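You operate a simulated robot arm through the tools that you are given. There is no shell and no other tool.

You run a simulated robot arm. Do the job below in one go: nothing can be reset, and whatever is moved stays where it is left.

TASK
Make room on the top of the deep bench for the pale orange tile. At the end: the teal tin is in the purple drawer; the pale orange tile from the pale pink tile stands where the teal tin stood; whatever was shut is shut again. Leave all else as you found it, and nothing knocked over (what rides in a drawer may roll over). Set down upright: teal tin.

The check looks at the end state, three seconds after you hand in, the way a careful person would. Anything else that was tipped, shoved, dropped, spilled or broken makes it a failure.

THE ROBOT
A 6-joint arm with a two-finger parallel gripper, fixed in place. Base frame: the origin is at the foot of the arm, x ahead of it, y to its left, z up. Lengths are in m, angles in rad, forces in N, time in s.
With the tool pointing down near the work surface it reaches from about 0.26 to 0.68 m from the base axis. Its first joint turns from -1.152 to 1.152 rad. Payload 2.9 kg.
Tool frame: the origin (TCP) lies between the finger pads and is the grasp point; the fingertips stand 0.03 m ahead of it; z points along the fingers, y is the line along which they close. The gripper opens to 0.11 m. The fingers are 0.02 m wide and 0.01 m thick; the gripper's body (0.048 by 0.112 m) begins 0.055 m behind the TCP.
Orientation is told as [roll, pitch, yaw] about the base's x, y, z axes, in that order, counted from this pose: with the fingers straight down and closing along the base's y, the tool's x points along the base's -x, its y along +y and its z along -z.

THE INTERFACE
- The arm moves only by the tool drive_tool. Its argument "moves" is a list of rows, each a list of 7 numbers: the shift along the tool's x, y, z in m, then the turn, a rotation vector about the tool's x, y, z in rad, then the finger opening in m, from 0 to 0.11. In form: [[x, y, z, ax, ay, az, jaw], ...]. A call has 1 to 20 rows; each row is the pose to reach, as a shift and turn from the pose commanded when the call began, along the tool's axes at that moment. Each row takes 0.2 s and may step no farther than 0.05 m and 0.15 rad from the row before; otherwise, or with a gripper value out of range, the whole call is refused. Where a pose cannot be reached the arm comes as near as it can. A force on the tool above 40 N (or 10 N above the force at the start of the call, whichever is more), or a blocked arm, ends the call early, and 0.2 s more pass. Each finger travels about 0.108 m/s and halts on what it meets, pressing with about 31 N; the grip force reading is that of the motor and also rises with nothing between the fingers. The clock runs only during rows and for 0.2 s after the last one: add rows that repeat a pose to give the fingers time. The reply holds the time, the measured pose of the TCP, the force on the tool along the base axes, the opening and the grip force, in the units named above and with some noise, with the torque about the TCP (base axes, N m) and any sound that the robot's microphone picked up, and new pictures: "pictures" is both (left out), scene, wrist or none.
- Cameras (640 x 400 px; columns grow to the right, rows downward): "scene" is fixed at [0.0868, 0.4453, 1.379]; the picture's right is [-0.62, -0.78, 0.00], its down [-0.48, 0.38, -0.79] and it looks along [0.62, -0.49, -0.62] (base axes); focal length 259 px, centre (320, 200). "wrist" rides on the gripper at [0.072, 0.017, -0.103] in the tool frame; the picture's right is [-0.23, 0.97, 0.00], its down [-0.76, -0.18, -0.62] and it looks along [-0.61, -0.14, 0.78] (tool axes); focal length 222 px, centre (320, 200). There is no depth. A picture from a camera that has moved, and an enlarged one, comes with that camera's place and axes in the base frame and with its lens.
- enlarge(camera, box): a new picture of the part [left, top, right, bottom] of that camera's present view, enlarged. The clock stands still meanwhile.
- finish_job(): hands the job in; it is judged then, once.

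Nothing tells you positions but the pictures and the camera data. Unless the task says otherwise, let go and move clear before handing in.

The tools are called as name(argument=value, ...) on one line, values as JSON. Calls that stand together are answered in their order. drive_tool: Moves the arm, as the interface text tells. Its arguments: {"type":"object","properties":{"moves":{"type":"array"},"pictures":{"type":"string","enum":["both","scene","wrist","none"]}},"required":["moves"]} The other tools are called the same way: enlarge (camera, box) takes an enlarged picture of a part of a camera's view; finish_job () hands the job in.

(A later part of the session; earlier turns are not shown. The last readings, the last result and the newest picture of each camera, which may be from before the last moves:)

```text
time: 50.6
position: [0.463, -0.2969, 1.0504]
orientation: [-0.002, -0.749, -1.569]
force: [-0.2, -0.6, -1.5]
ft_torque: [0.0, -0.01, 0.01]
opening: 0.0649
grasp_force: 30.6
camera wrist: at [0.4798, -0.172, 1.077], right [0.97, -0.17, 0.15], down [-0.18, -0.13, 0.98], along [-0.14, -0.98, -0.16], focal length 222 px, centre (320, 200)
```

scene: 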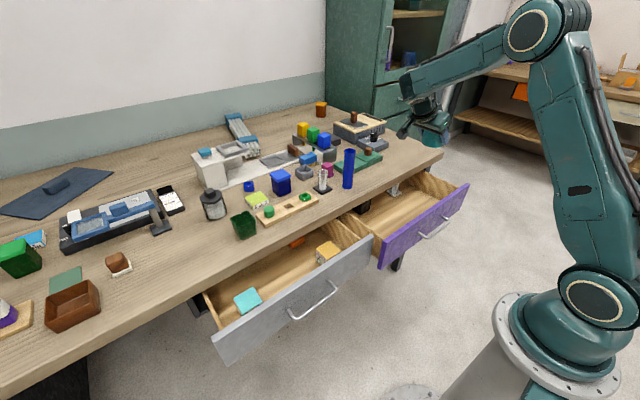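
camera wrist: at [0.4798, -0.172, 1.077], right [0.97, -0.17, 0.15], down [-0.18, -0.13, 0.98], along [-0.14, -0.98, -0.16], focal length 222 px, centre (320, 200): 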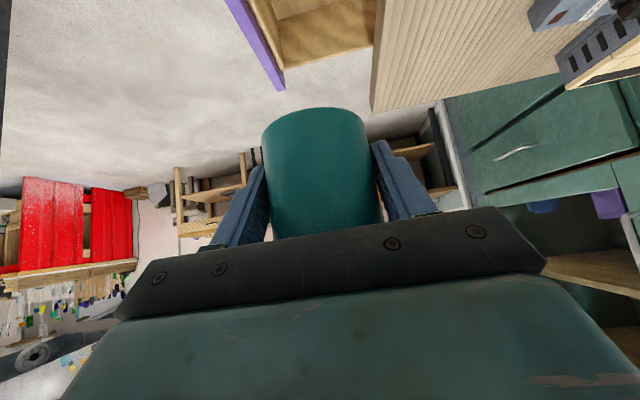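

The tin hangs upright above the purple drawer at (0.463, -0.297). The open space runs x 0.396 to 0.543 and y -0.50 to -0.07, so I'll lower it in.

drive_tool(moves=[[0.0329, 0.001, 0.0354, 0, 0, 0, 0.05], [0.0658, 0.002, 0.0708, 0, 0, 0, 0.05], [0.0988, 0.003, 0.1062, 0, 0, 0, 0.05], [0.1317, 0.004, 0.1416, 0, 0, 0, 0.05], [0.1646, 0.005, 0.177, 0, 0, 0, 0.05], [0.1907, 0.005, 0.2051, 0, 0, 0, 0.05]], pictures="both")

enlarge(camera="scene", box=[340, 130, 480, 260])

```text
time: 52.0
position: [0.4686, -0.3012, 0.7684]
orientation: [-0.001, -0.751, -1.568]
force: [-0.4, 0.9, -1.4]
ft_torque: [0.04, 0.01, -0.01]
opening: 0.065
grasp_force: 31.0
camera wrist: at [0.4848, -0.1762, 0.795], right [0.97, -0.16, 0.15], down [-0.18, -0.13, 0.98], along [-0.14, -0.98, -0.16], focal length 222 px, centre (320, 200)
```

scene: 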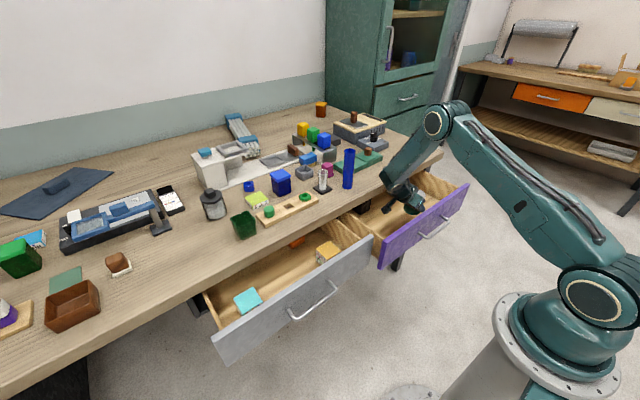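
wrist: 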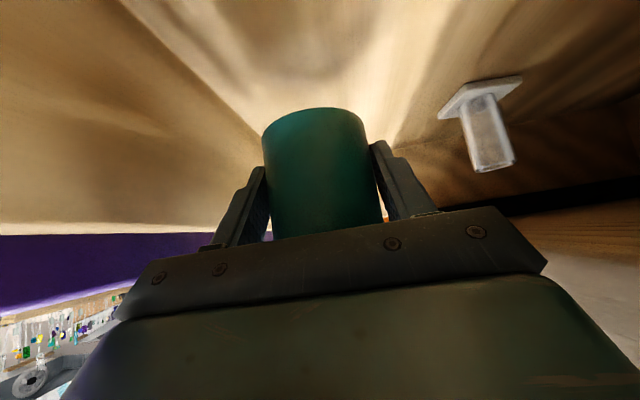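

```text
3.08 times, centred on (410, 195) of scene
camera zoom: at [0.0869, 0.4453, 1.3791], right [-0.62, -0.78, 0.0], down [-0.48, 0.38, -0.79], along [0.62, -0.49, -0.62], focal length 797 px, centre (43, 215)
```

zoom: 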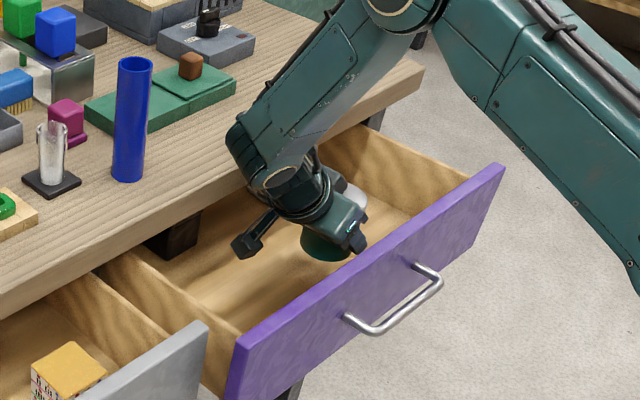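

The tin is inside the drawer, about 4 cm above its floor. I'll lower it slowly and watch the force.

drive_tool(moves=[[0.0068, 0, 0.0073, 0, 0, 0, 0.05], [0.0136, 0, 0.0146, 0, 0, 0, 0.05], [0.0204, 0, 0.022, 0, 0, 0, 0.05]], pictures="none")

drive_tool(moves=[[0.002, 0, 0.0022, 0, 0, 0, 0.05], [0.004, 0, 0.0044, 0, 0, 0, 0.05]], pictures="wrist")

```text
time: 52.8
position: [0.4678, -0.2995, 0.739]
orientation: [-0.003, -0.751, -1.569]
force: [-0.5, 0.1, -2.0]
ft_torque: [0.04, -0.02, -0.05]
opening: 0.0648
grasp_force: 31.1
```

```text
time: 53.4
position: [0.4664, -0.2986, 0.7335]
orientation: [-0.002, -0.749, -1.567]
force: [-0.4, 0.0, -2.6]
ft_torque: [0.0, -0.01, -0.02]
opening: 0.0649
grasp_force: 31.2
camera wrist: at [0.4841, -0.1739, 0.7605], right [0.97, -0.16, 0.15], down [-0.18, -0.13, 0.98], along [-0.14, -0.98, -0.16], focal length 222 px, centre (320, 200)
```

wrist: 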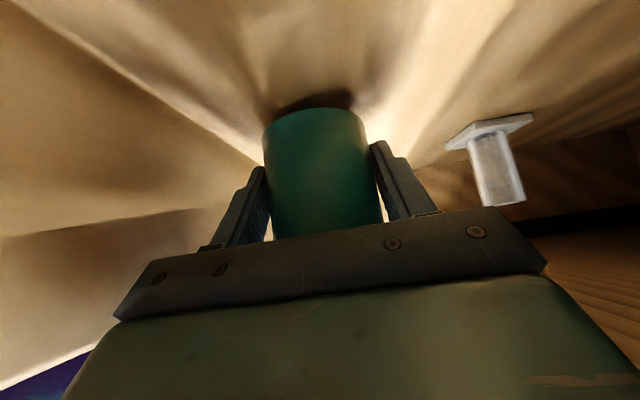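

No contact yet, so I'll continue in small steps.

drive_tool(moves=[[0.002, 0, 0.0022, 0, 0, 0, 0.05], [0.004, 0, 0.0044, 0, 0, 0, 0.05]], pictures="none")

drive_tool(moves=[[0.0014, 0, 0.0015, 0, 0, 0, 0.05], [0.0028, 0, 0.003, 0, 0, 0, 0.05]], pictures="wrist")

```text
time: 54.0
position: [0.4677, -0.2975, 0.728]
orientation: [-0.002, -0.753, -1.566]
force: [-1.0, -0.2, -1.5]
ft_torque: [0.01, 0.04, 0.01]
opening: 0.0648
grasp_force: 30.9
```

```text
time: 54.6
position: [0.4679, -0.2977, 0.7234]
orientation: [-0.002, -0.751, -1.568]
force: [0.6, 0.1, -1.8]
ft_torque: [0.01, -0.02, -0.01]
opening: 0.0648
grasp_force: 31.1
camera wrist: at [0.4839, -0.1736, 0.7501], right [0.97, -0.16, 0.15], down [-0.18, -0.13, 0.98], along [-0.14, -0.98, -0.16], focal length 222 px, centre (320, 200)
```

wrist: 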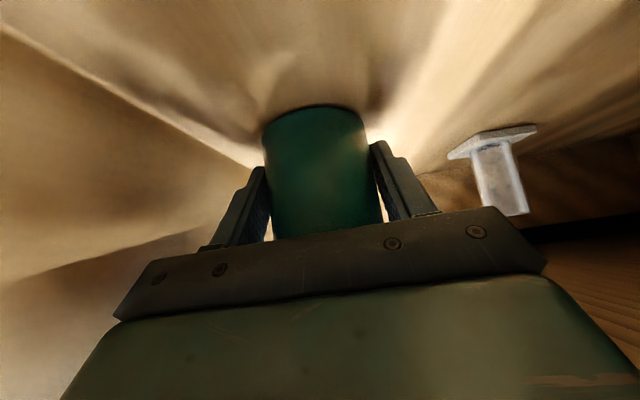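

Still not touching. I'll keep lowering in small steps.

drive_tool(moves=[[0.0014, 0, 0.0015, 0, 0, 0, 0.05], [0.0028, 0, 0.003, 0, 0, 0, 0.05]], pictures="none")

drive_tool(moves=[[0.0014, 0, 0.0015, 0, 0, 0, 0.05], [0.0028, 0, 0.003, 0, 0, 0, 0.05]], pictures="wrist")

```text
time: 55.2
position: [0.4683, -0.2988, 0.7226]
orientation: [0.003, -0.755, -1.57]
force: [0.6, 3.8, 19.1]
ft_torque: [0.44, 0.15, 0.12]
opening: 0.0649
grasp_force: 30.8
```

```text
time: 55.8
position: [0.4664, -0.2991, 0.7177]
orientation: [0.004, -0.758, -1.573]
force: [1.2, -1.9, 25.1]
ft_torque: [-0.28, 0.03, 0.36]
opening: 0.0649
grasp_force: 31.0
camera wrist: at [0.4842, -0.1747, 0.7436], right [0.97, -0.16, 0.16], down [-0.18, -0.13, 0.98], along [-0.14, -0.98, -0.15], focal length 222 px, centre (320, 200)
```

wrist: 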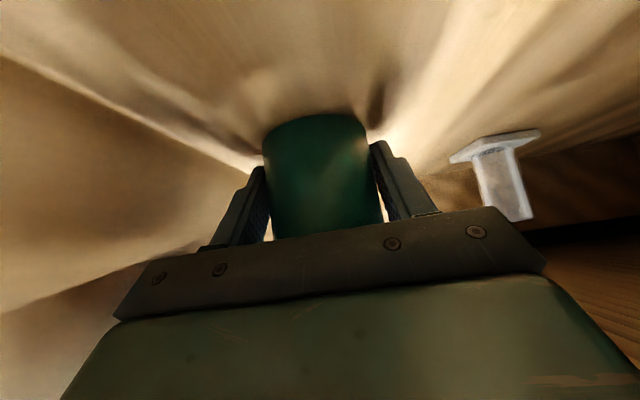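

The tin rests on the drawer floor (about 25 N upward force). I'll ease off slightly and open the fingers.

drive_tool(moves=[[-0.0014, 0, -0.0015, 0, 0, 0, 0.05], [-0.002, 0, -0.0022, 0, 0, 0, 0.07], [-0.002, 0, -0.0022, 0, 0, 0, 0.085], [-0.002, 0, -0.0022, 0, 0, 0, 0.09]], pictures="both")

```text
time: 56.8
position: [0.4664, -0.2974, 0.717]
orientation: [-0.003, -0.75, -1.567]
force: [0.4, 0.0, -0.5]
ft_torque: [0.04, 0.0, -0.04]
opening: 0.09
grasp_force: 0.0
camera wrist: at [0.4835, -0.1732, 0.7447], right [0.97, -0.16, 0.15], down [-0.18, -0.13, 0.98], along [-0.14, -0.98, -0.16], focal length 222 px, centre (320, 200)
```

scene: 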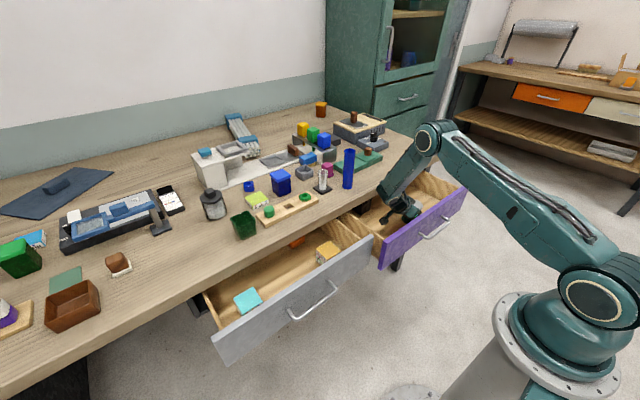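
wrist: 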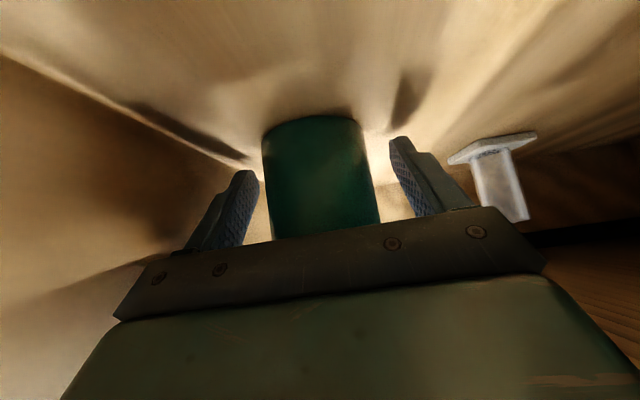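

The tin stands in the drawer, released. I'll back off along the tool axis and then rise.

drive_tool(moves=[[0, 0, -0.03, 0, 0, 0, 0.09], [0, 0, -0.06, 0, 0, 0, 0.09], [0, 0, -0.09, 0, 0, 0, 0.09], [-0.034, 0, -0.1266, 0, 0, 0, 0.09], [-0.0681, 0, -0.1632, 0, 0, 0, 0.09], [-0.1021, 0, -0.1998, 0, 0, 0, 0.09], [-0.1362, 0, -0.2365, 0, 0, 0, 0.09]], pictures="both")

enlarge(camera="scene", box=[340, 140, 480, 270])

```text
time: 58.4
position: [0.4681, -0.2365, 0.9864]
orientation: [-0.003, -0.75, -1.568]
force: [0.3, 0.8, 0.0]
ft_torque: [0.0, 0.01, 0.0]
opening: 0.0904
grasp_force: 0.0
camera wrist: at [0.4843, -0.1114, 1.013], right [0.97, -0.16, 0.15], down [-0.18, -0.13, 0.98], along [-0.14, -0.98, -0.16], focal length 222 px, centre (320, 200)
```

scene: 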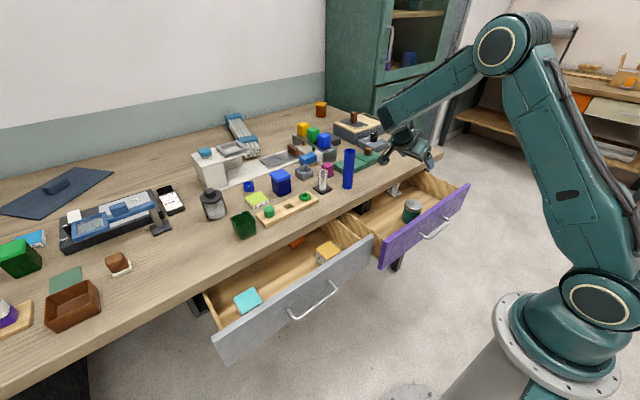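
wrist: 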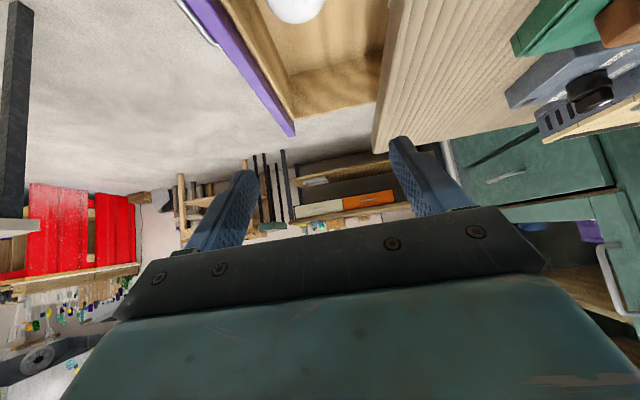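

```text
3.08 times, centred on (410, 205) of scene
camera zoom: at [0.0868, 0.4453, 1.379], right [-0.62, -0.78, 0.0], down [-0.48, 0.38, -0.79], along [0.62, -0.49, -0.62], focal length 797 px, centre (43, 185)
```

zoom: 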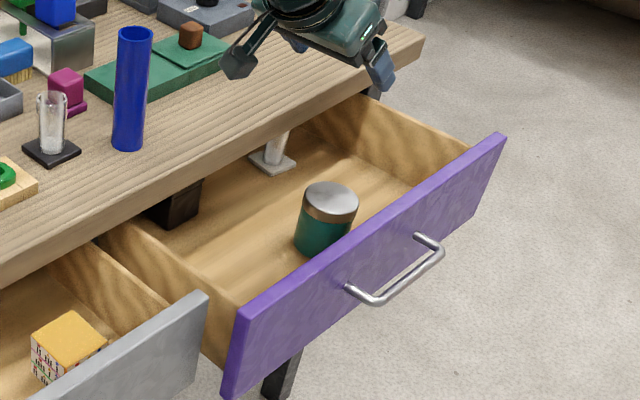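

The tin stands upright in the purple drawer. Next I'll close that drawer: turn the tool to face forward with the fingers shut, ready to push on its front.

drive_tool(moves=[[-0.0023, -0.0116, 0.0042, -0.0972, 0, -0.1043, 0.05], [-0.0047, -0.0233, 0.0084, -0.1943, 0, -0.2086, 0.02], [-0.007, -0.0349, 0.0127, -0.2915, 0, -0.3129, 0], [-0.0094, -0.0465, 0.0169, -0.3886, 0, -0.4172, 0], [-0.0117, -0.0582, 0.0211, -0.4858, 0, -0.5215, 0], [-0.0141, -0.0698, 0.0253, -0.583, 0, -0.6258, 0], [-0.0164, -0.0815, 0.0295, -0.6801, 0, -0.7301, 0], [-0.0188, -0.0931, 0.0337, -0.7773, 0, -0.8344, 0], [-0.0211, -0.1047, 0.038, -0.8744, 0, -0.9387, 0], [-0.0235, -0.1164, 0.0422, -0.9716, 0, -1.043, 0], [-0.0258, -0.128, 0.0464, -1.0688, 0, -1.1473, 0]], pictures="both")

```text
time: 60.8
position: [0.338, -0.2869, 0.9689]
orientation: [-0.002, -0.749, 0.002]
force: [0.4, 0.0, 0.4]
ft_torque: [0.01, 0.01, 0.04]
opening: 0.0
grasp_force: 31.3
camera wrist: at [0.2154, -0.2689, 0.9957], right [0.17, 0.97, 0.15], down [0.13, -0.18, 0.98], along [0.98, -0.14, -0.16], focal length 222 px, centre (320, 200)
```

scene: 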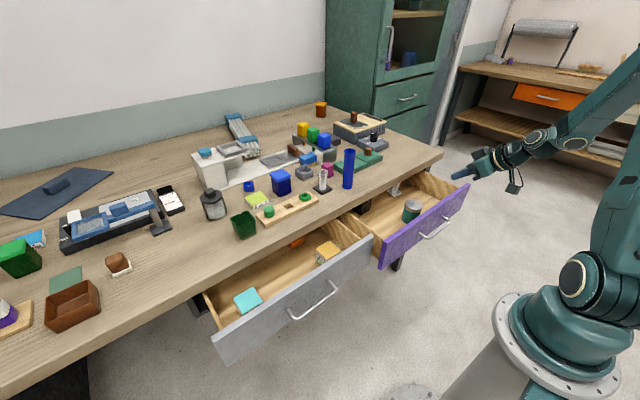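
wrist: 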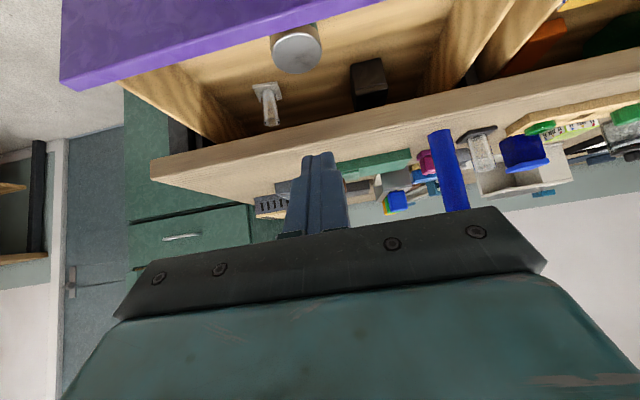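

I'm in front of the purple drawer with the fingers shut. I'll lower to push height, above the handle bar.

drive_tool(moves=[[0.0303, 0, 0.0326, 0, 0, 0, 0], [0.0606, 0, 0.0652, 0, 0, 0, 0], [0.0909, 0, 0.0978, 0, 0, 0, 0], [0.1212, 0, 0.1303, 0, 0, 0, 0]], pictures="both")

```text
time: 61.8
position: [0.3383, -0.2874, 0.79]
orientation: [-0.004, -0.749, 0.001]
force: [-0.1, -1.0, -1.3]
ft_torque: [-0.02, 0.0, 0.01]
opening: 0.0
grasp_force: 31.6
camera wrist: at [0.2149, -0.2693, 0.8162], right [0.17, 0.97, 0.15], down [0.13, -0.18, 0.98], along [0.98, -0.14, -0.16], focal length 222 px, centre (320, 200)
```

scene: 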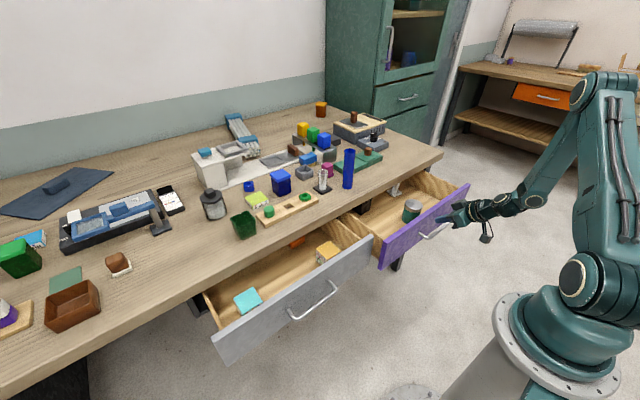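
wrist: 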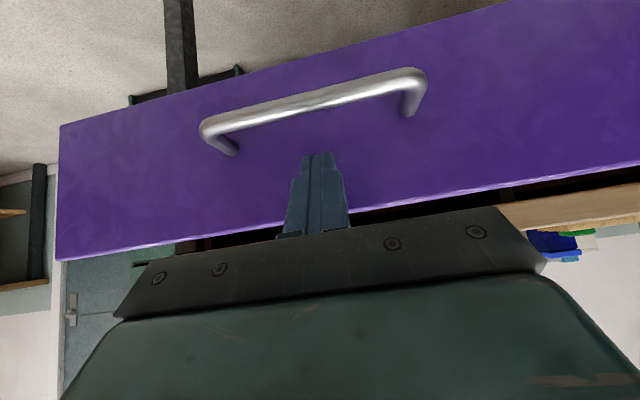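

The fingertips face the panel between the handle bar and its top edge. I'll push it shut gently, levelling the tool as it goes under the bench edge.

drive_tool(moves=[[-0.0107, 0, 0.0105, 0, -0.0231, 0, 0], [-0.0214, 0, 0.021, 0, -0.0462, 0, 0], [-0.0322, 0, 0.0315, 0, -0.0693, 0, 0], [-0.0429, 0, 0.042, 0, -0.0924, 0, 0], [-0.0536, 0, 0.0525, 0, -0.1155, 0, 0], [-0.0643, 0, 0.063, 0, -0.1386, 0, 0], [-0.075, 0, 0.0735, 0, -0.1617, 0, 0], [-0.0858, 0, 0.084, 0, -0.1848, 0, 0], [-0.0965, 0, 0.0945, 0, -0.2079, 0, 0], [-0.1072, 0, 0.105, 0, -0.231, 0, 0], [-0.1179, 0, 0.1155, 0, -0.2541, 0, 0], [-0.1286, 0, 0.126, 0, -0.2772, 0, 0]], pictures="both")

```text
time: 64.4
position: [0.5188, -0.2879, 0.7853]
orientation: [-0.002, -1.028, 0.001]
force: [0.8, -1.1, -0.3]
ft_torque: [0.01, -0.02, -0.01]
opening: 0.0
grasp_force: 31.0
camera wrist: at [0.3927, -0.2687, 0.7768], right [0.12, 0.97, 0.19], down [-0.14, -0.18, 0.97], along [0.98, -0.14, 0.11], focal length 222 px, centre (320, 200)
```

scene: 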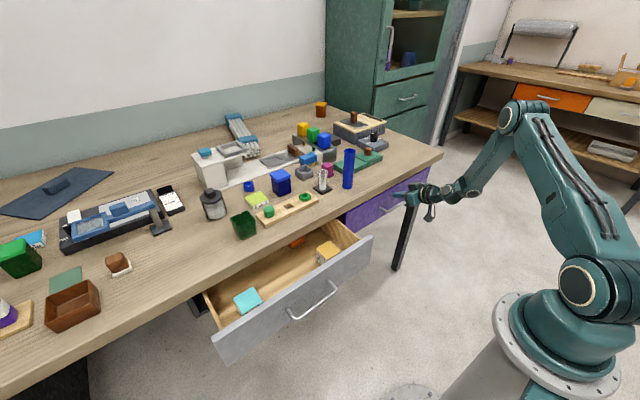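
wrist: 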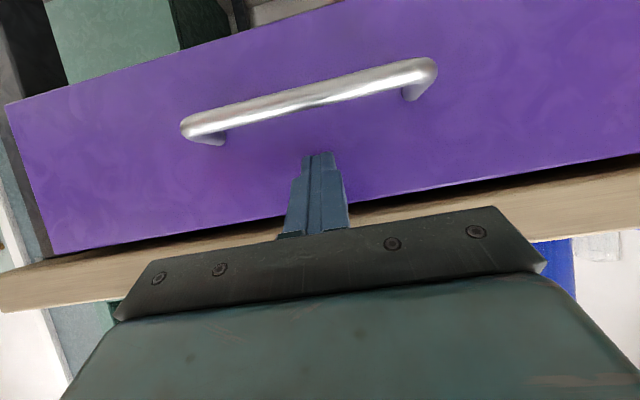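

Nearly shut, with about 3 cm to go. I'll push the rest gently while watching the force.

drive_tool(moves=[[-0.0052, 0, 0.0086, 0, 0, 0, 0], [-0.0103, 0, 0.0171, 0, 0, 0, 0], [-0.0129, 0, 0.0214, 0, 0, 0, 0]], pictures="none")

drive_tool(moves=[[-0.0015, 0, 0.0026, 0, 0, 0, 0], [-0.0031, 0, 0.0051, 0, 0, 0, 0]], pictures="both")

```text
time: 65.2
position: [0.5432, -0.2889, 0.7852]
orientation: [-0.004, -1.026, 0.002]
force: [0.1, 0.3, 0.5]
ft_torque: [-0.04, 0.03, -0.03]
opening: 0.0
grasp_force: 30.9
```

```text
time: 65.8
position: [0.5485, -0.2875, 0.7845]
orientation: [-0.002, -1.027, 0.002]
force: [0.4, -0.7, -0.4]
ft_torque: [0.01, -0.02, 0.0]
opening: 0.0001
grasp_force: 30.4
camera wrist: at [0.4234, -0.2693, 0.7774], right [0.12, 0.97, 0.19], down [-0.14, -0.18, 0.97], along [0.98, -0.14, 0.11], focal length 222 px, centre (320, 200)
```

scene: 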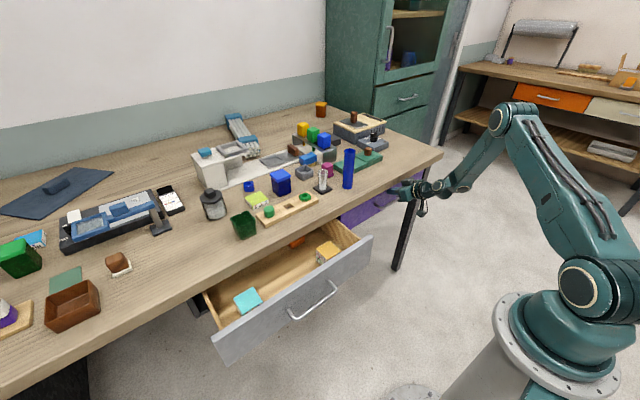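
wrist: 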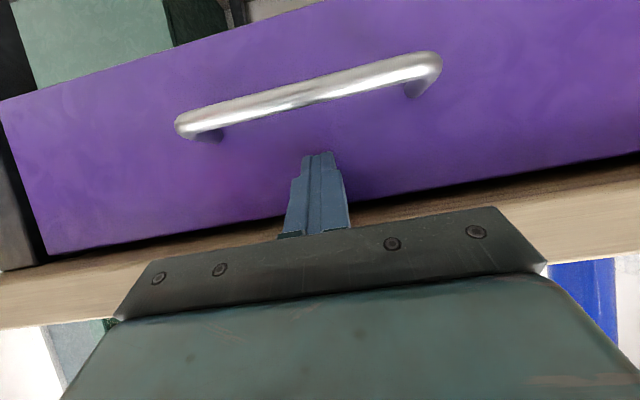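

No end stop yet. I'll continue in small steps until it seats.

drive_tool(moves=[[-0.0015, 0, 0.0026, 0, 0, 0, 0], [-0.0031, 0, 0.0051, 0, 0, 0, 0]], pictures="none")

drive_tool(moves=[[-0.0015, 0, 0.0026, 0, 0, 0, 0], [-0.0031, 0, 0.0051, 0, 0, 0, 0]], pictures="wrist")

```text
time: 66.3
position: [0.5491, -0.2881, 0.784]
orientation: [0.007, -1.019, -0.01]
force: [-9.5, 0.1, 4.4]
ft_torque: [0.06, -0.05, 0.03]
opening: 0.0
grasp_force: 30.6
stopped in row 2: the force on the tool passed its limit at 48 N (the readings are from after the stop); the commanded pose is now the measured one
```

```text
time: 66.7
position: [0.5485, -0.2885, 0.7825]
orientation: [0.011, -1.015, -0.018]
force: [-10.5, 1.1, 4.6]
ft_torque: [0.06, -0.04, 0.06]
opening: 0.0003
grasp_force: 30.7
stopped in row 2: the force on the tool passed its limit at 48 N (the readings are from after the stop); the commanded pose is now the measured one
camera wrist: at [0.4236, -0.2698, 0.7763], right [0.13, 0.97, 0.2], down [-0.13, -0.18, 0.97], along [0.98, -0.15, 0.1], focal length 222 px, centre (320, 200)
```

wrist: 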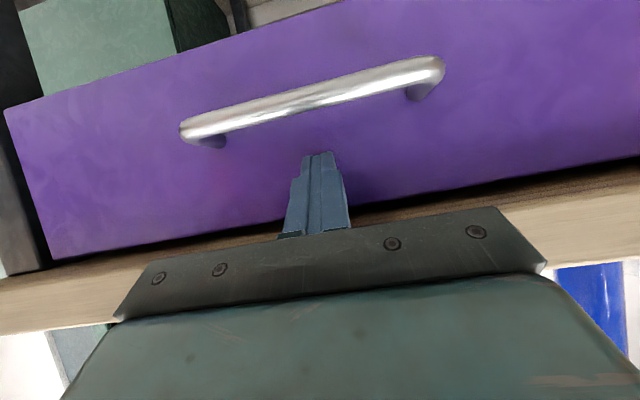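

The drawer is against its stop, so the purple drawer is shut. I'll back off and rise, steepening the tool for the tile pick.

drive_tool(moves=[[0.0236, 0, -0.0383, 0, 0, 0, 0], [0.0472, 0, -0.0766, 0, 0, 0, 0], [0.0106, 0, -0.0992, 0, 0.1, 0, 0.02], [-0.026, 0, -0.1217, 0, 0.2, 0, 0.04], [-0.0626, 0, -0.1443, 0, 0.3, 0, 0.06], [-0.0992, 0, -0.1668, 0, 0.4, 0, 0.08], [-0.1359, 0, -0.1894, 0, 0.5, 0, 0.085]], pictures="both")

enlarge(camera="scene", box=[320, 130, 460, 260])

```text
time: 68.3
position: [0.46, -0.2919, 0.9986]
orientation: [0.007, -0.514, -0.013]
force: [-0.7, -0.1, -0.2]
ft_torque: [-0.01, 0.0, 0.01]
opening: 0.085
grasp_force: 0.1
camera wrist: at [0.3467, -0.2729, 1.0529], right [0.21, 0.97, 0.12], down [0.36, -0.19, 0.92], along [0.91, -0.15, -0.38], focal length 222 px, centre (320, 200)
```

scene: 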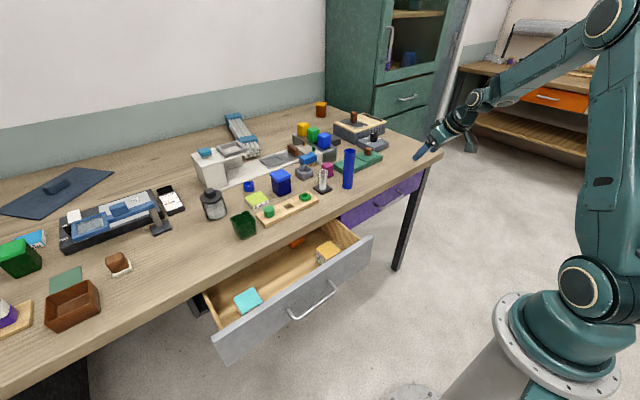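
wrist: 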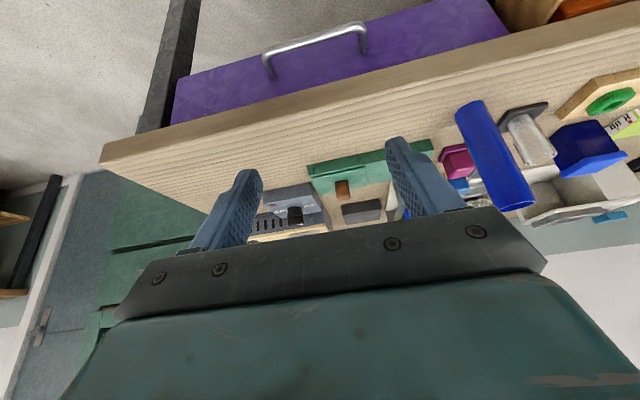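

```text
3.08 times, centred on (390, 195) of scene
camera zoom: at [0.0868, 0.4454, 1.379], right [-0.62, -0.78, 0.0], down [-0.48, 0.38, -0.79], along [0.62, -0.49, -0.62], focal length 797 px, centre (105, 215)
```

zoom: 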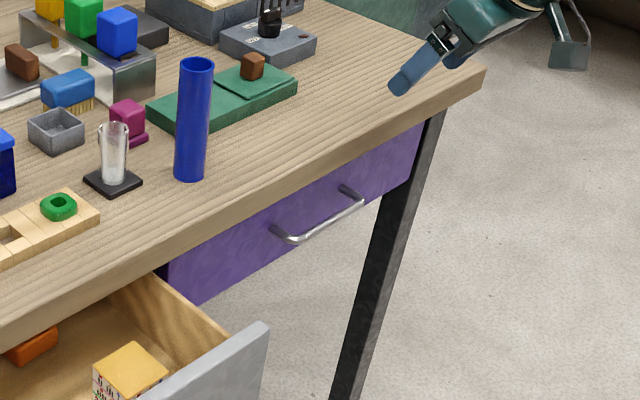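

The purple drawer is shut and its handle sits where it was at the start. I'll move over to the tile stack in the grey drawer.

drive_tool(moves=[[0, 0.0468, 0, -0.0008, 0, -0.0014, 0.085], [0, 0.0935, 0, -0.0016, 0, -0.0028, 0.085], [0, 0.1403, 0, -0.0024, 0, -0.0042, 0.085], [0, 0.187, 0, -0.0032, 0, -0.0056, 0.085], [0, 0.2338, 0, -0.004, 0, -0.007, 0.085], [0, 0.2805, 0, -0.0048, 0, -0.0085, 0.085], [0.0074, 0.3273, 0.013, -0.0056, 0, -0.01, 0.085], [0.0148, 0.374, 0.0261, -0.0064, 0, -0.0113, 0.085]], pictures="both")

enlarge(camera="wrist", box=[200, 0, 440, 200])

```text
time: 70.1
position: [0.4642, 0.0855, 0.9713]
orientation: [0.006, -0.515, 0.003]
force: [-0.5, 0.3, 0.5]
ft_torque: [0.0, 0.02, -0.02]
opening: 0.0852
grasp_force: 0.0
camera wrist: at [0.35, 0.1021, 1.0265], right [0.19, 0.97, 0.12], down [0.36, -0.18, 0.92], along [0.91, -0.13, -0.38], focal length 222 px, centre (320, 200)
```

scene: 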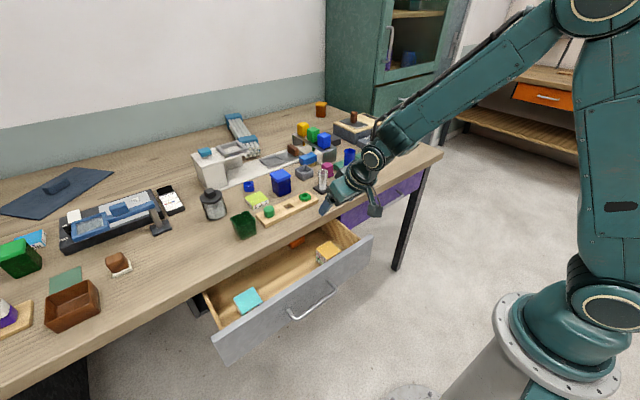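
wrist: 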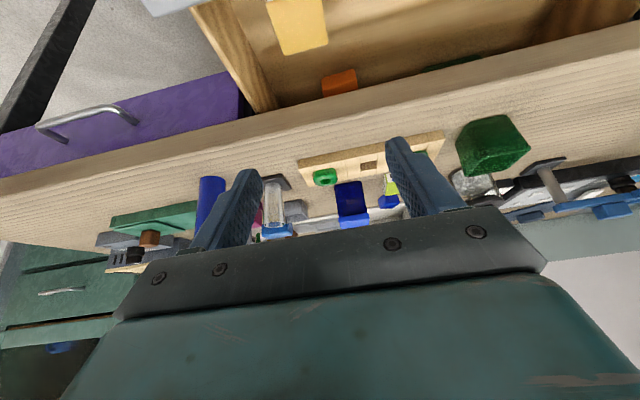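

```text
2.00 times, centred on (320, 100) of wrist
camera zoom: at [0.35, 0.1021, 1.0265], right [0.19, 0.97, 0.12], down [0.36, -0.18, 0.92], along [0.91, -0.13, -0.38], focal length 444 px, centre (320, 400)
```

zoom: 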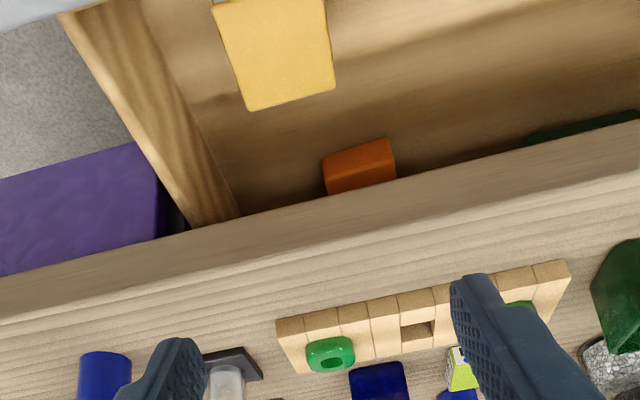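

The tile top measures z≈0.742, centred near (0.506, 0.081) and square to the bench. I'll lower to just above it with the fingers open to 0.08.

drive_tool(moves=[[0.0138, -0.0011, 0.0413, 0, 0, 0, 0.08], [0.0276, -0.0023, 0.0827, 0, 0, 0, 0.08], [0.0413, -0.0034, 0.124, 0, 0, 0, 0.08], [0.0551, -0.0045, 0.1653, 0, 0, 0, 0.08]], pictures="both")

enlarge(camera="wrist", box=[160, 0, 480, 240])

enlarge(camera="scene", box=[270, 180, 400, 290])

```text
time: 71.1
position: [0.4965, 0.082, 0.798]
orientation: [0.007, -0.516, 0.003]
force: [-0.3, -0.5, -0.6]
ft_torque: [0.04, 0.01, 0.0]
opening: 0.08
grasp_force: 0.0
camera wrist: at [0.383, 0.0998, 0.8527], right [0.19, 0.97, 0.12], down [0.36, -0.18, 0.92], along [0.91, -0.13, -0.38], focal length 222 px, centre (320, 200)
```

scene: 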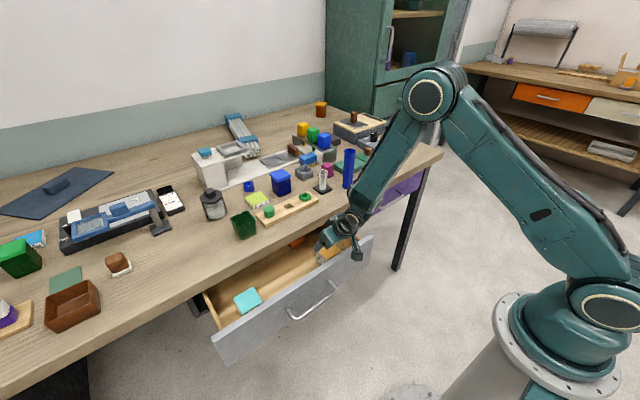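
wrist: 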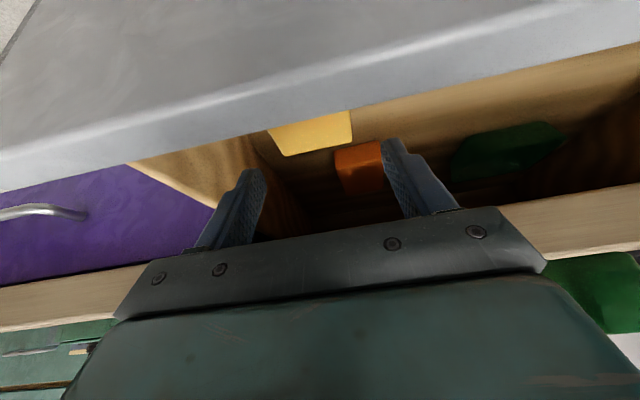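

```text
1.67 times, centred on (320, 120) of wrist
camera zoom: at [0.383, 0.0998, 0.8527], right [0.19, 0.97, 0.12], down [0.36, -0.18, 0.92], along [0.91, -0.13, -0.38], focal length 370 px, centre (320, 333)
```

zoom: 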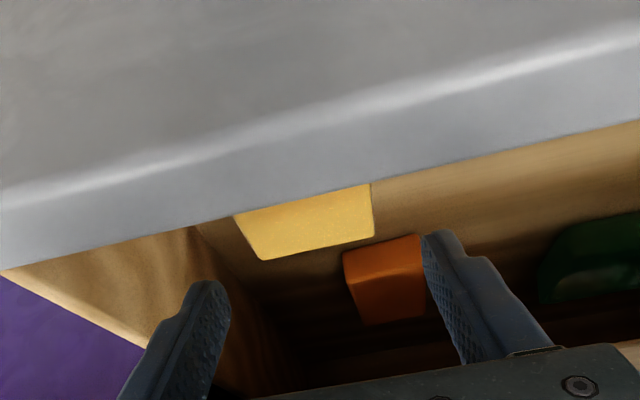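

```text
3.64 times, centred on (335, 235) of scene
camera zoom: at [0.0868, 0.4453, 1.379], right [-0.62, -0.78, 0.0], down [-0.48, 0.38, -0.79], along [0.62, -0.49, -0.62], focal length 942 px, centre (266, 73)
```

zoom: 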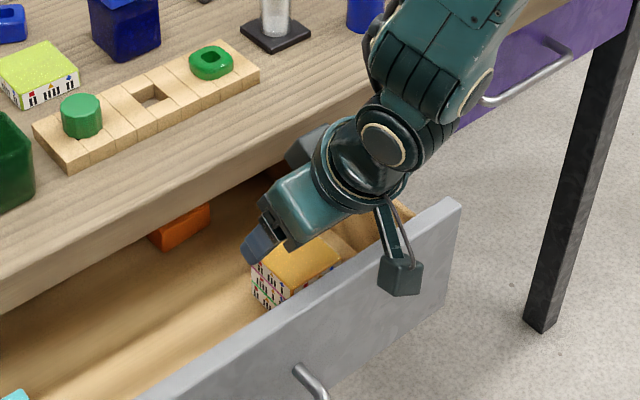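

The view confirms the tile's top at z≈0.743 and its centre at y≈0.080. I'll lower so the fingertips overlap only the top tile's sides, about 13 mm of its 19 mm.

drive_tool(moves=[[0.0058, -0.001, 0.0109, 0, 0, 0, 0.08], [0.0116, -0.002, 0.0218, 0, 0, 0, 0.08], [0.0173, -0.002, 0.0327, 0, 0, 0, 0.08]], pictures="both")

enlarge(camera="wrist", box=[160, 0, 480, 240])

enlarge(camera="scene", box=[295, 210, 385, 290])

```text
time: 71.9
position: [0.4989, 0.08, 0.7632]
orientation: [0.006, -0.516, 0.003]
force: [0.7, 0.1, 0.0]
ft_torque: [0.0, -0.01, -0.01]
opening: 0.08
grasp_force: 0.1
camera wrist: at [0.3844, 0.0972, 0.8183], right [0.19, 0.97, 0.12], down [0.36, -0.18, 0.92], along [0.91, -0.13, -0.38], focal length 222 px, centre (320, 200)
```

scene: 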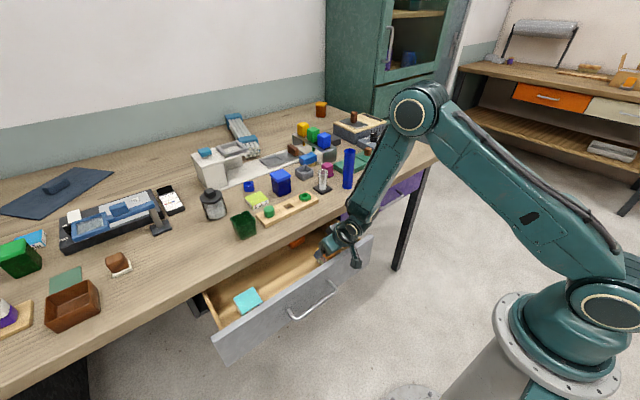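
wrist: 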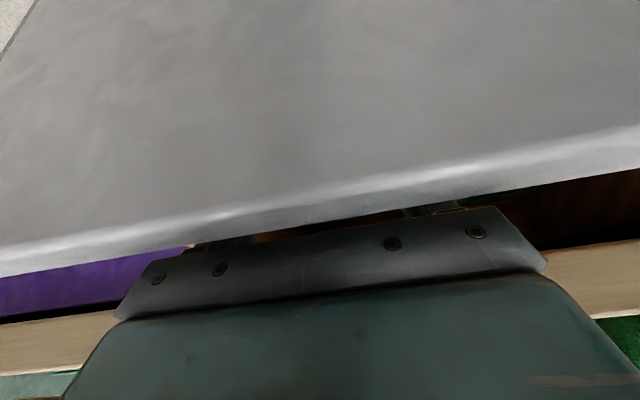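

```text
1.67 times, centred on (320, 120) of wrist
camera zoom: at [0.3844, 0.0972, 0.8183], right [0.19, 0.97, 0.12], down [0.36, -0.18, 0.92], along [0.91, -0.13, -0.38], focal length 370 px, centre (320, 333)
```

zoom: 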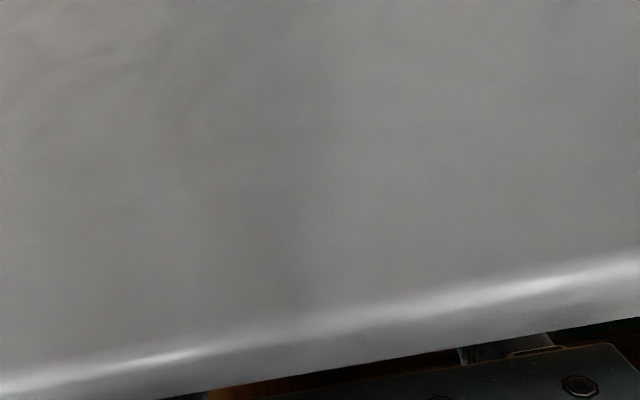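

```text
5.00 times, centred on (340, 250) of scene
camera zoom: at [0.0868, 0.4453, 1.379], right [-0.62, -0.78, 0.0], down [-0.48, 0.38, -0.79], along [0.62, -0.49, -0.62], focal length 1296 px, centre (220, -50)
```

zoom: 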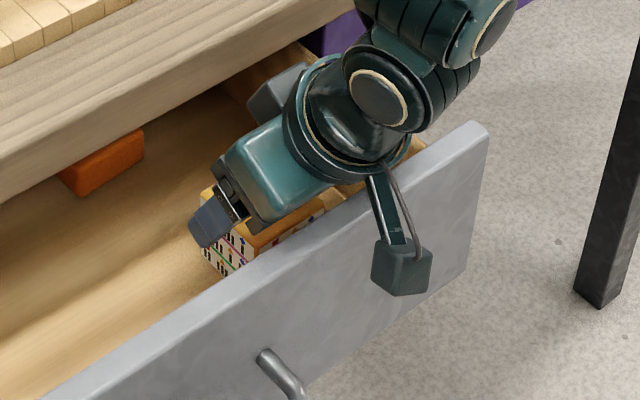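

The fingers are beside the top tile with no contact force. I'll go 2 mm lower and close.

drive_tool(moves=[[0.001, 0, 0.0017, 0, 0, 0, 0.08], [0.001, 0, 0.0017, 0, 0, 0, 0.065], [0.001, 0, 0.0017, 0, 0, 0, 0.045], [0.001, 0, 0.0017, 0, 0, 0, 0.04]], pictures="scene")

enlarge(camera="scene", box=[295, 210, 385, 290])

```text
time: 72.9
position: [0.4972, 0.0801, 0.7612]
orientation: [0.006, -0.514, 0.003]
force: [-0.1, 0.4, -0.1]
ft_torque: [-0.04, -0.06, 0.03]
opening: 0.0576
grasp_force: 30.5
```

scene: 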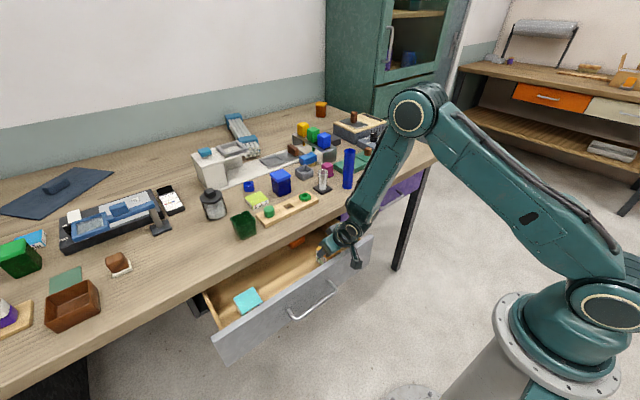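

```text
5.00 times, centred on (340, 250) of scene
camera zoom: at [0.0868, 0.4453, 1.379], right [-0.62, -0.78, 0.0], down [-0.48, 0.38, -0.79], along [0.62, -0.49, -0.62], focal length 1296 px, centre (220, -50)
```

zoom: 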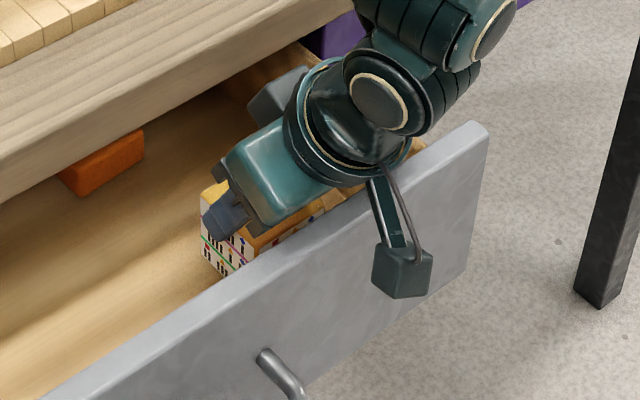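

The grip closed at 0.0576, matching the tile's width. I'll check closely that the finger is only on the top tile before lifting.

enlarge(camera="scene", box=[325, 240, 360, 268])

enlarge(camera="scene", box=[310, 235, 370, 280])

```text
14.29 times, centred on (342, 254) of scene
camera zoom: at [0.0868, 0.4453, 1.379], right [-0.62, -0.78, 0.0], down [-0.48, 0.38, -0.79], along [0.62, -0.49, -0.62], focal length 3702 px, centre (-1, -571)
```

zoom: 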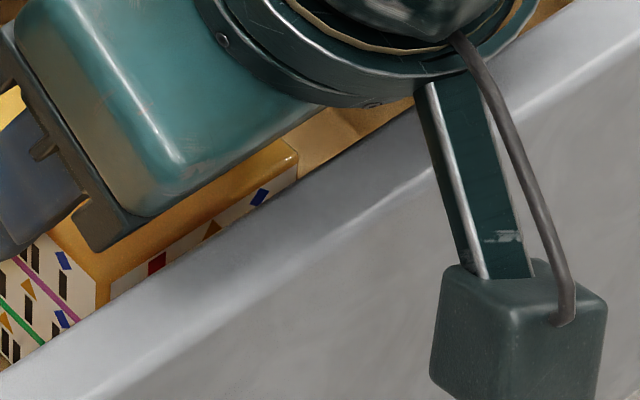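

```text
8.89 times, centred on (340, 258) of scene
camera zoom: at [0.0868, 0.4453, 1.379], right [-0.62, -0.78, 0.0], down [-0.48, 0.38, -0.79], along [0.62, -0.49, -0.62], focal length 2304 px, centre (142, -311)
```

zoom: 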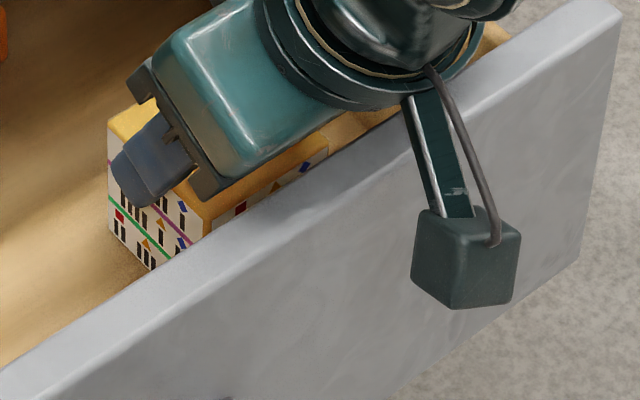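

The fingertip ends above the pink line, so only the top tile is held. I'll lift slightly and check.

drive_tool(moves=[[-0.0039, 0, -0.007, 0, 0, 0, 0.04], [-0.0098, 0, -0.0174, 0, 0, 0, 0.04], [-0.0148, 0, -0.0261, 0, 0, 0, 0.04]], pictures="scene")

enlarge(camera="scene", box=[310, 225, 370, 275])

```text
time: 73.7
position: [0.4967, 0.0787, 0.7903]
orientation: [0.008, -0.514, 0.003]
force: [0.0, -0.3, -1.3]
ft_torque: [-0.01, 0.01, 0.01]
opening: 0.0575
grasp_force: 31.1
```

scene: 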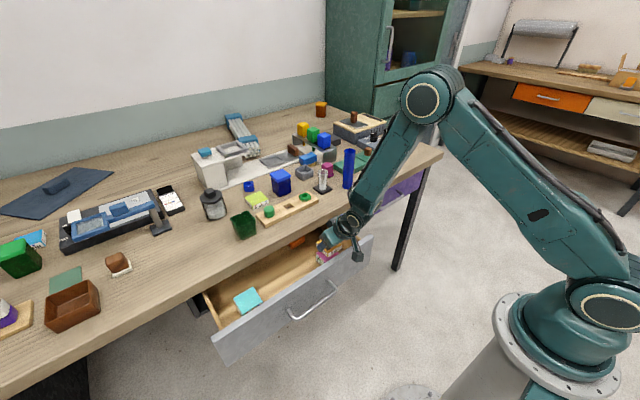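

```text
8.00 times, centred on (340, 250) of scene
camera zoom: at [0.0869, 0.4453, 1.379], right [-0.62, -0.78, 0.0], down [-0.48, 0.38, -0.79], along [0.62, -0.49, -0.62], focal length 2073 px, centre (160, -200)
```

zoom: 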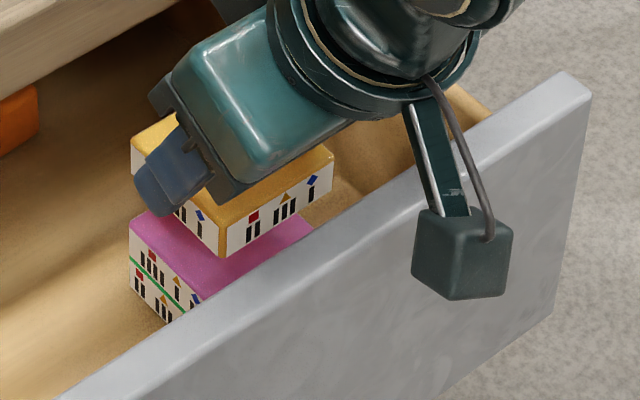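

The pale orange tile is up and the pink tile stays behind undisturbed. I'll draw back slightly from the bench edge and rise.

drive_tool(moves=[[0.0174, 0, -0.0098, 0, 0, 0, 0.04], [-0.0023, 0, -0.0446, 0, 0, 0, 0.04], [-0.0219, 0, -0.0795, 0, 0, 0, 0.04], [-0.0416, 0, -0.1143, 0, 0, 0, 0.04], [-0.0613, 0, -0.1491, 0, 0, 0, 0.04], [-0.0809, 0, -0.184, 0, 0, 0, 0.04], [-0.0956, 0, -0.2101, 0, 0, 0, 0.04]], pictures="both")

enlarge(camera="wrist", box=[200, 100, 440, 250])

```text
time: 75.3
position: [0.4783, 0.0788, 1.0204]
orientation: [0.006, -0.514, 0.004]
force: [0.7, -0.1, -1.4]
ft_torque: [0.0, -0.01, 0.01]
opening: 0.0573
grasp_force: 31.0
camera wrist: at [0.3633, 0.0952, 1.0748], right [0.19, 0.97, 0.12], down [0.36, -0.18, 0.92], along [0.91, -0.13, -0.38], focal length 222 px, centre (320, 200)
```

scene: 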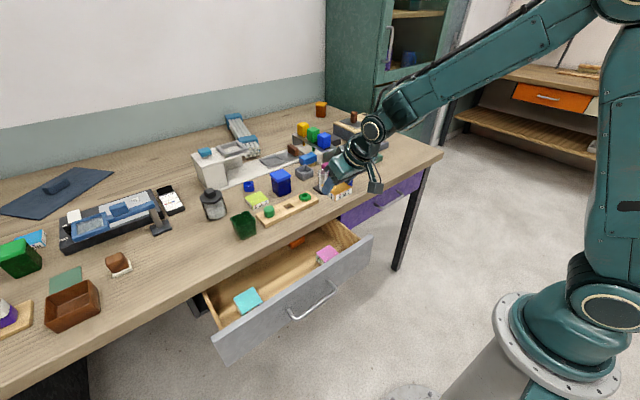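
wrist: 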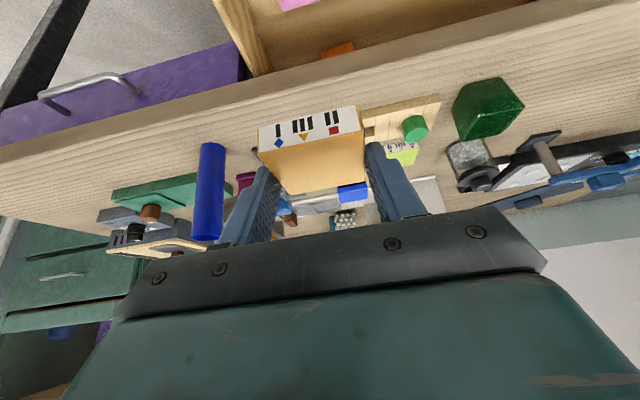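

```text
2.67 times, centred on (320, 175) of wrist
camera zoom: at [0.3633, 0.0952, 1.0748], right [0.19, 0.97, 0.12], down [0.36, -0.18, 0.92], along [0.91, -0.13, -0.38], focal length 592 px, centre (320, 267)
```

zoom: 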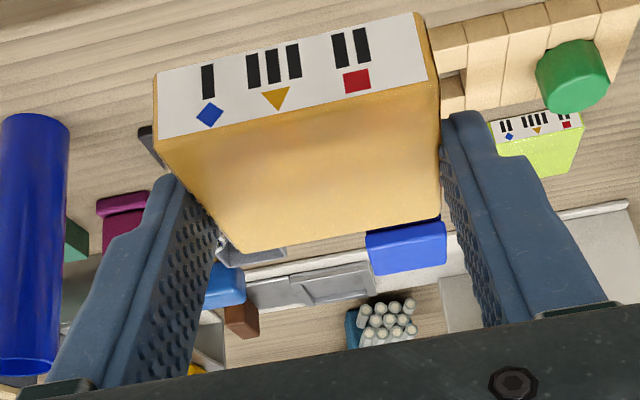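

The tile is held level. I'll swing left toward the tin's old spot, turning with the arm.

drive_tool(moves=[[-0.0032, 0.0452, 0.0018, -0.0498, 0, -0.0881, 0.04], [-0.0064, 0.0903, 0.0036, -0.0995, 0, -0.1762, 0.04], [-0.0096, 0.1355, 0.0054, -0.1493, 0, -0.2643, 0.04], [-0.0128, 0.1807, 0.0072, -0.199, 0, -0.3524, 0.04], [-0.016, 0.2258, 0.009, -0.2488, 0, -0.4405, 0.04], [-0.0192, 0.271, 0.0108, -0.2985, 0, -0.5286, 0.04]], pictures="none")

```text
time: 76.7
position: [0.4967, 0.3495, 1.0216]
orientation: [0.006, -0.517, 0.614]
force: [-0.5, 0.4, -1.2]
ft_torque: [0.0, 0.0, 0.02]
opening: 0.0574
grasp_force: 30.9
```

The tile is on the way. I'll move out above the tin's old spot, tilting slightly more for reach.

drive_tool(moves=[[-0.0225, -0.0005, 0.0339, 0, -0.018, 0, 0.04], [-0.045, -0.0009, 0.0678, 0, -0.036, 0, 0.04], [-0.0676, -0.0014, 0.1016, 0, -0.054, 0, 0.04], [-0.0901, -0.0018, 0.1355, 0, -0.072, 0, 0.04], [-0.1126, -0.0023, 0.1694, 0, -0.09, 0, 0.04]], pictures="both")

enlarge(camera="scene", box=[100, 180, 260, 300])

```text
time: 77.9
position: [0.6479, 0.4559, 0.934]
orientation: [0.006, -0.615, 0.611]
force: [0.6, 0.7, 3.0]
ft_torque: [-0.11, 0.16, -0.03]
opening: 0.0571
grasp_force: 30.7
camera wrist: at [0.5419, 0.4016, 0.9762], right [-0.41, 0.9, 0.14], down [0.32, 0.0, 0.95], along [0.85, 0.43, -0.29], focal length 222 px, centre (320, 200)
```

scene: 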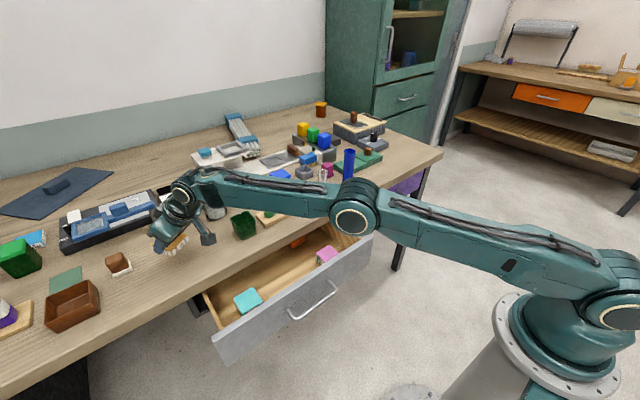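
wrist: 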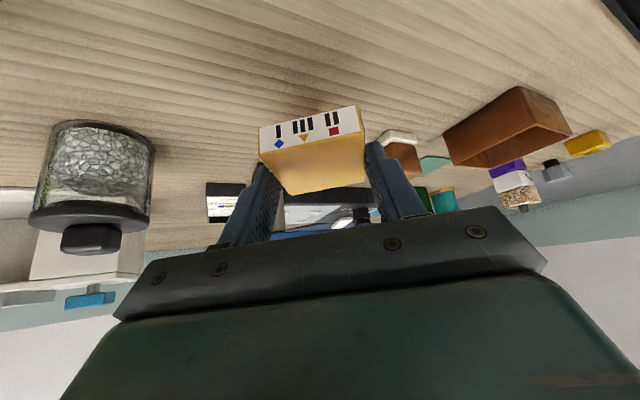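

```text
3.33 times, centred on (180, 240) of scene
camera zoom: at [0.0866, 0.4452, 1.3791], right [-0.62, -0.78, 0.0], down [-0.48, 0.38, -0.79], along [0.62, -0.49, -0.62], focal length 864 px, centre (787, 67)
```

zoom: 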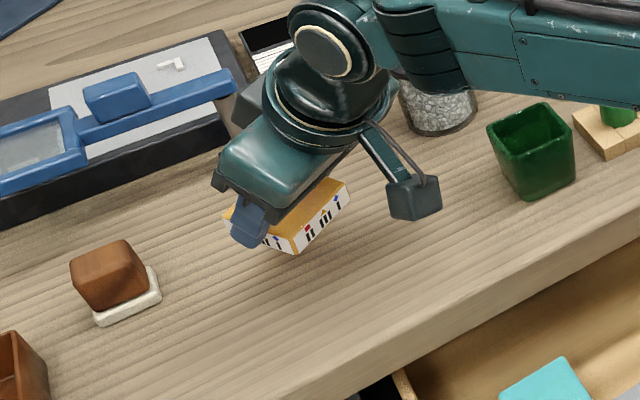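

The tile is right above the target, about 5 cm up. The last force reading was slightly odd, so I'll hold still and read it again.

drive_tool(moves=[[0, 0, 0, 0, 0, 0, 0.04], [0, 0, 0, 0, 0, 0, 0.04]], pictures="none")

```text
time: 78.5
position: [0.6481, 0.4548, 0.928]
orientation: [0.007, -0.607, 0.611]
force: [0.0, -0.1, -2.5]
ft_torque: [0.0, -0.01, -0.01]
opening: 0.0571
grasp_force: 31.0
```

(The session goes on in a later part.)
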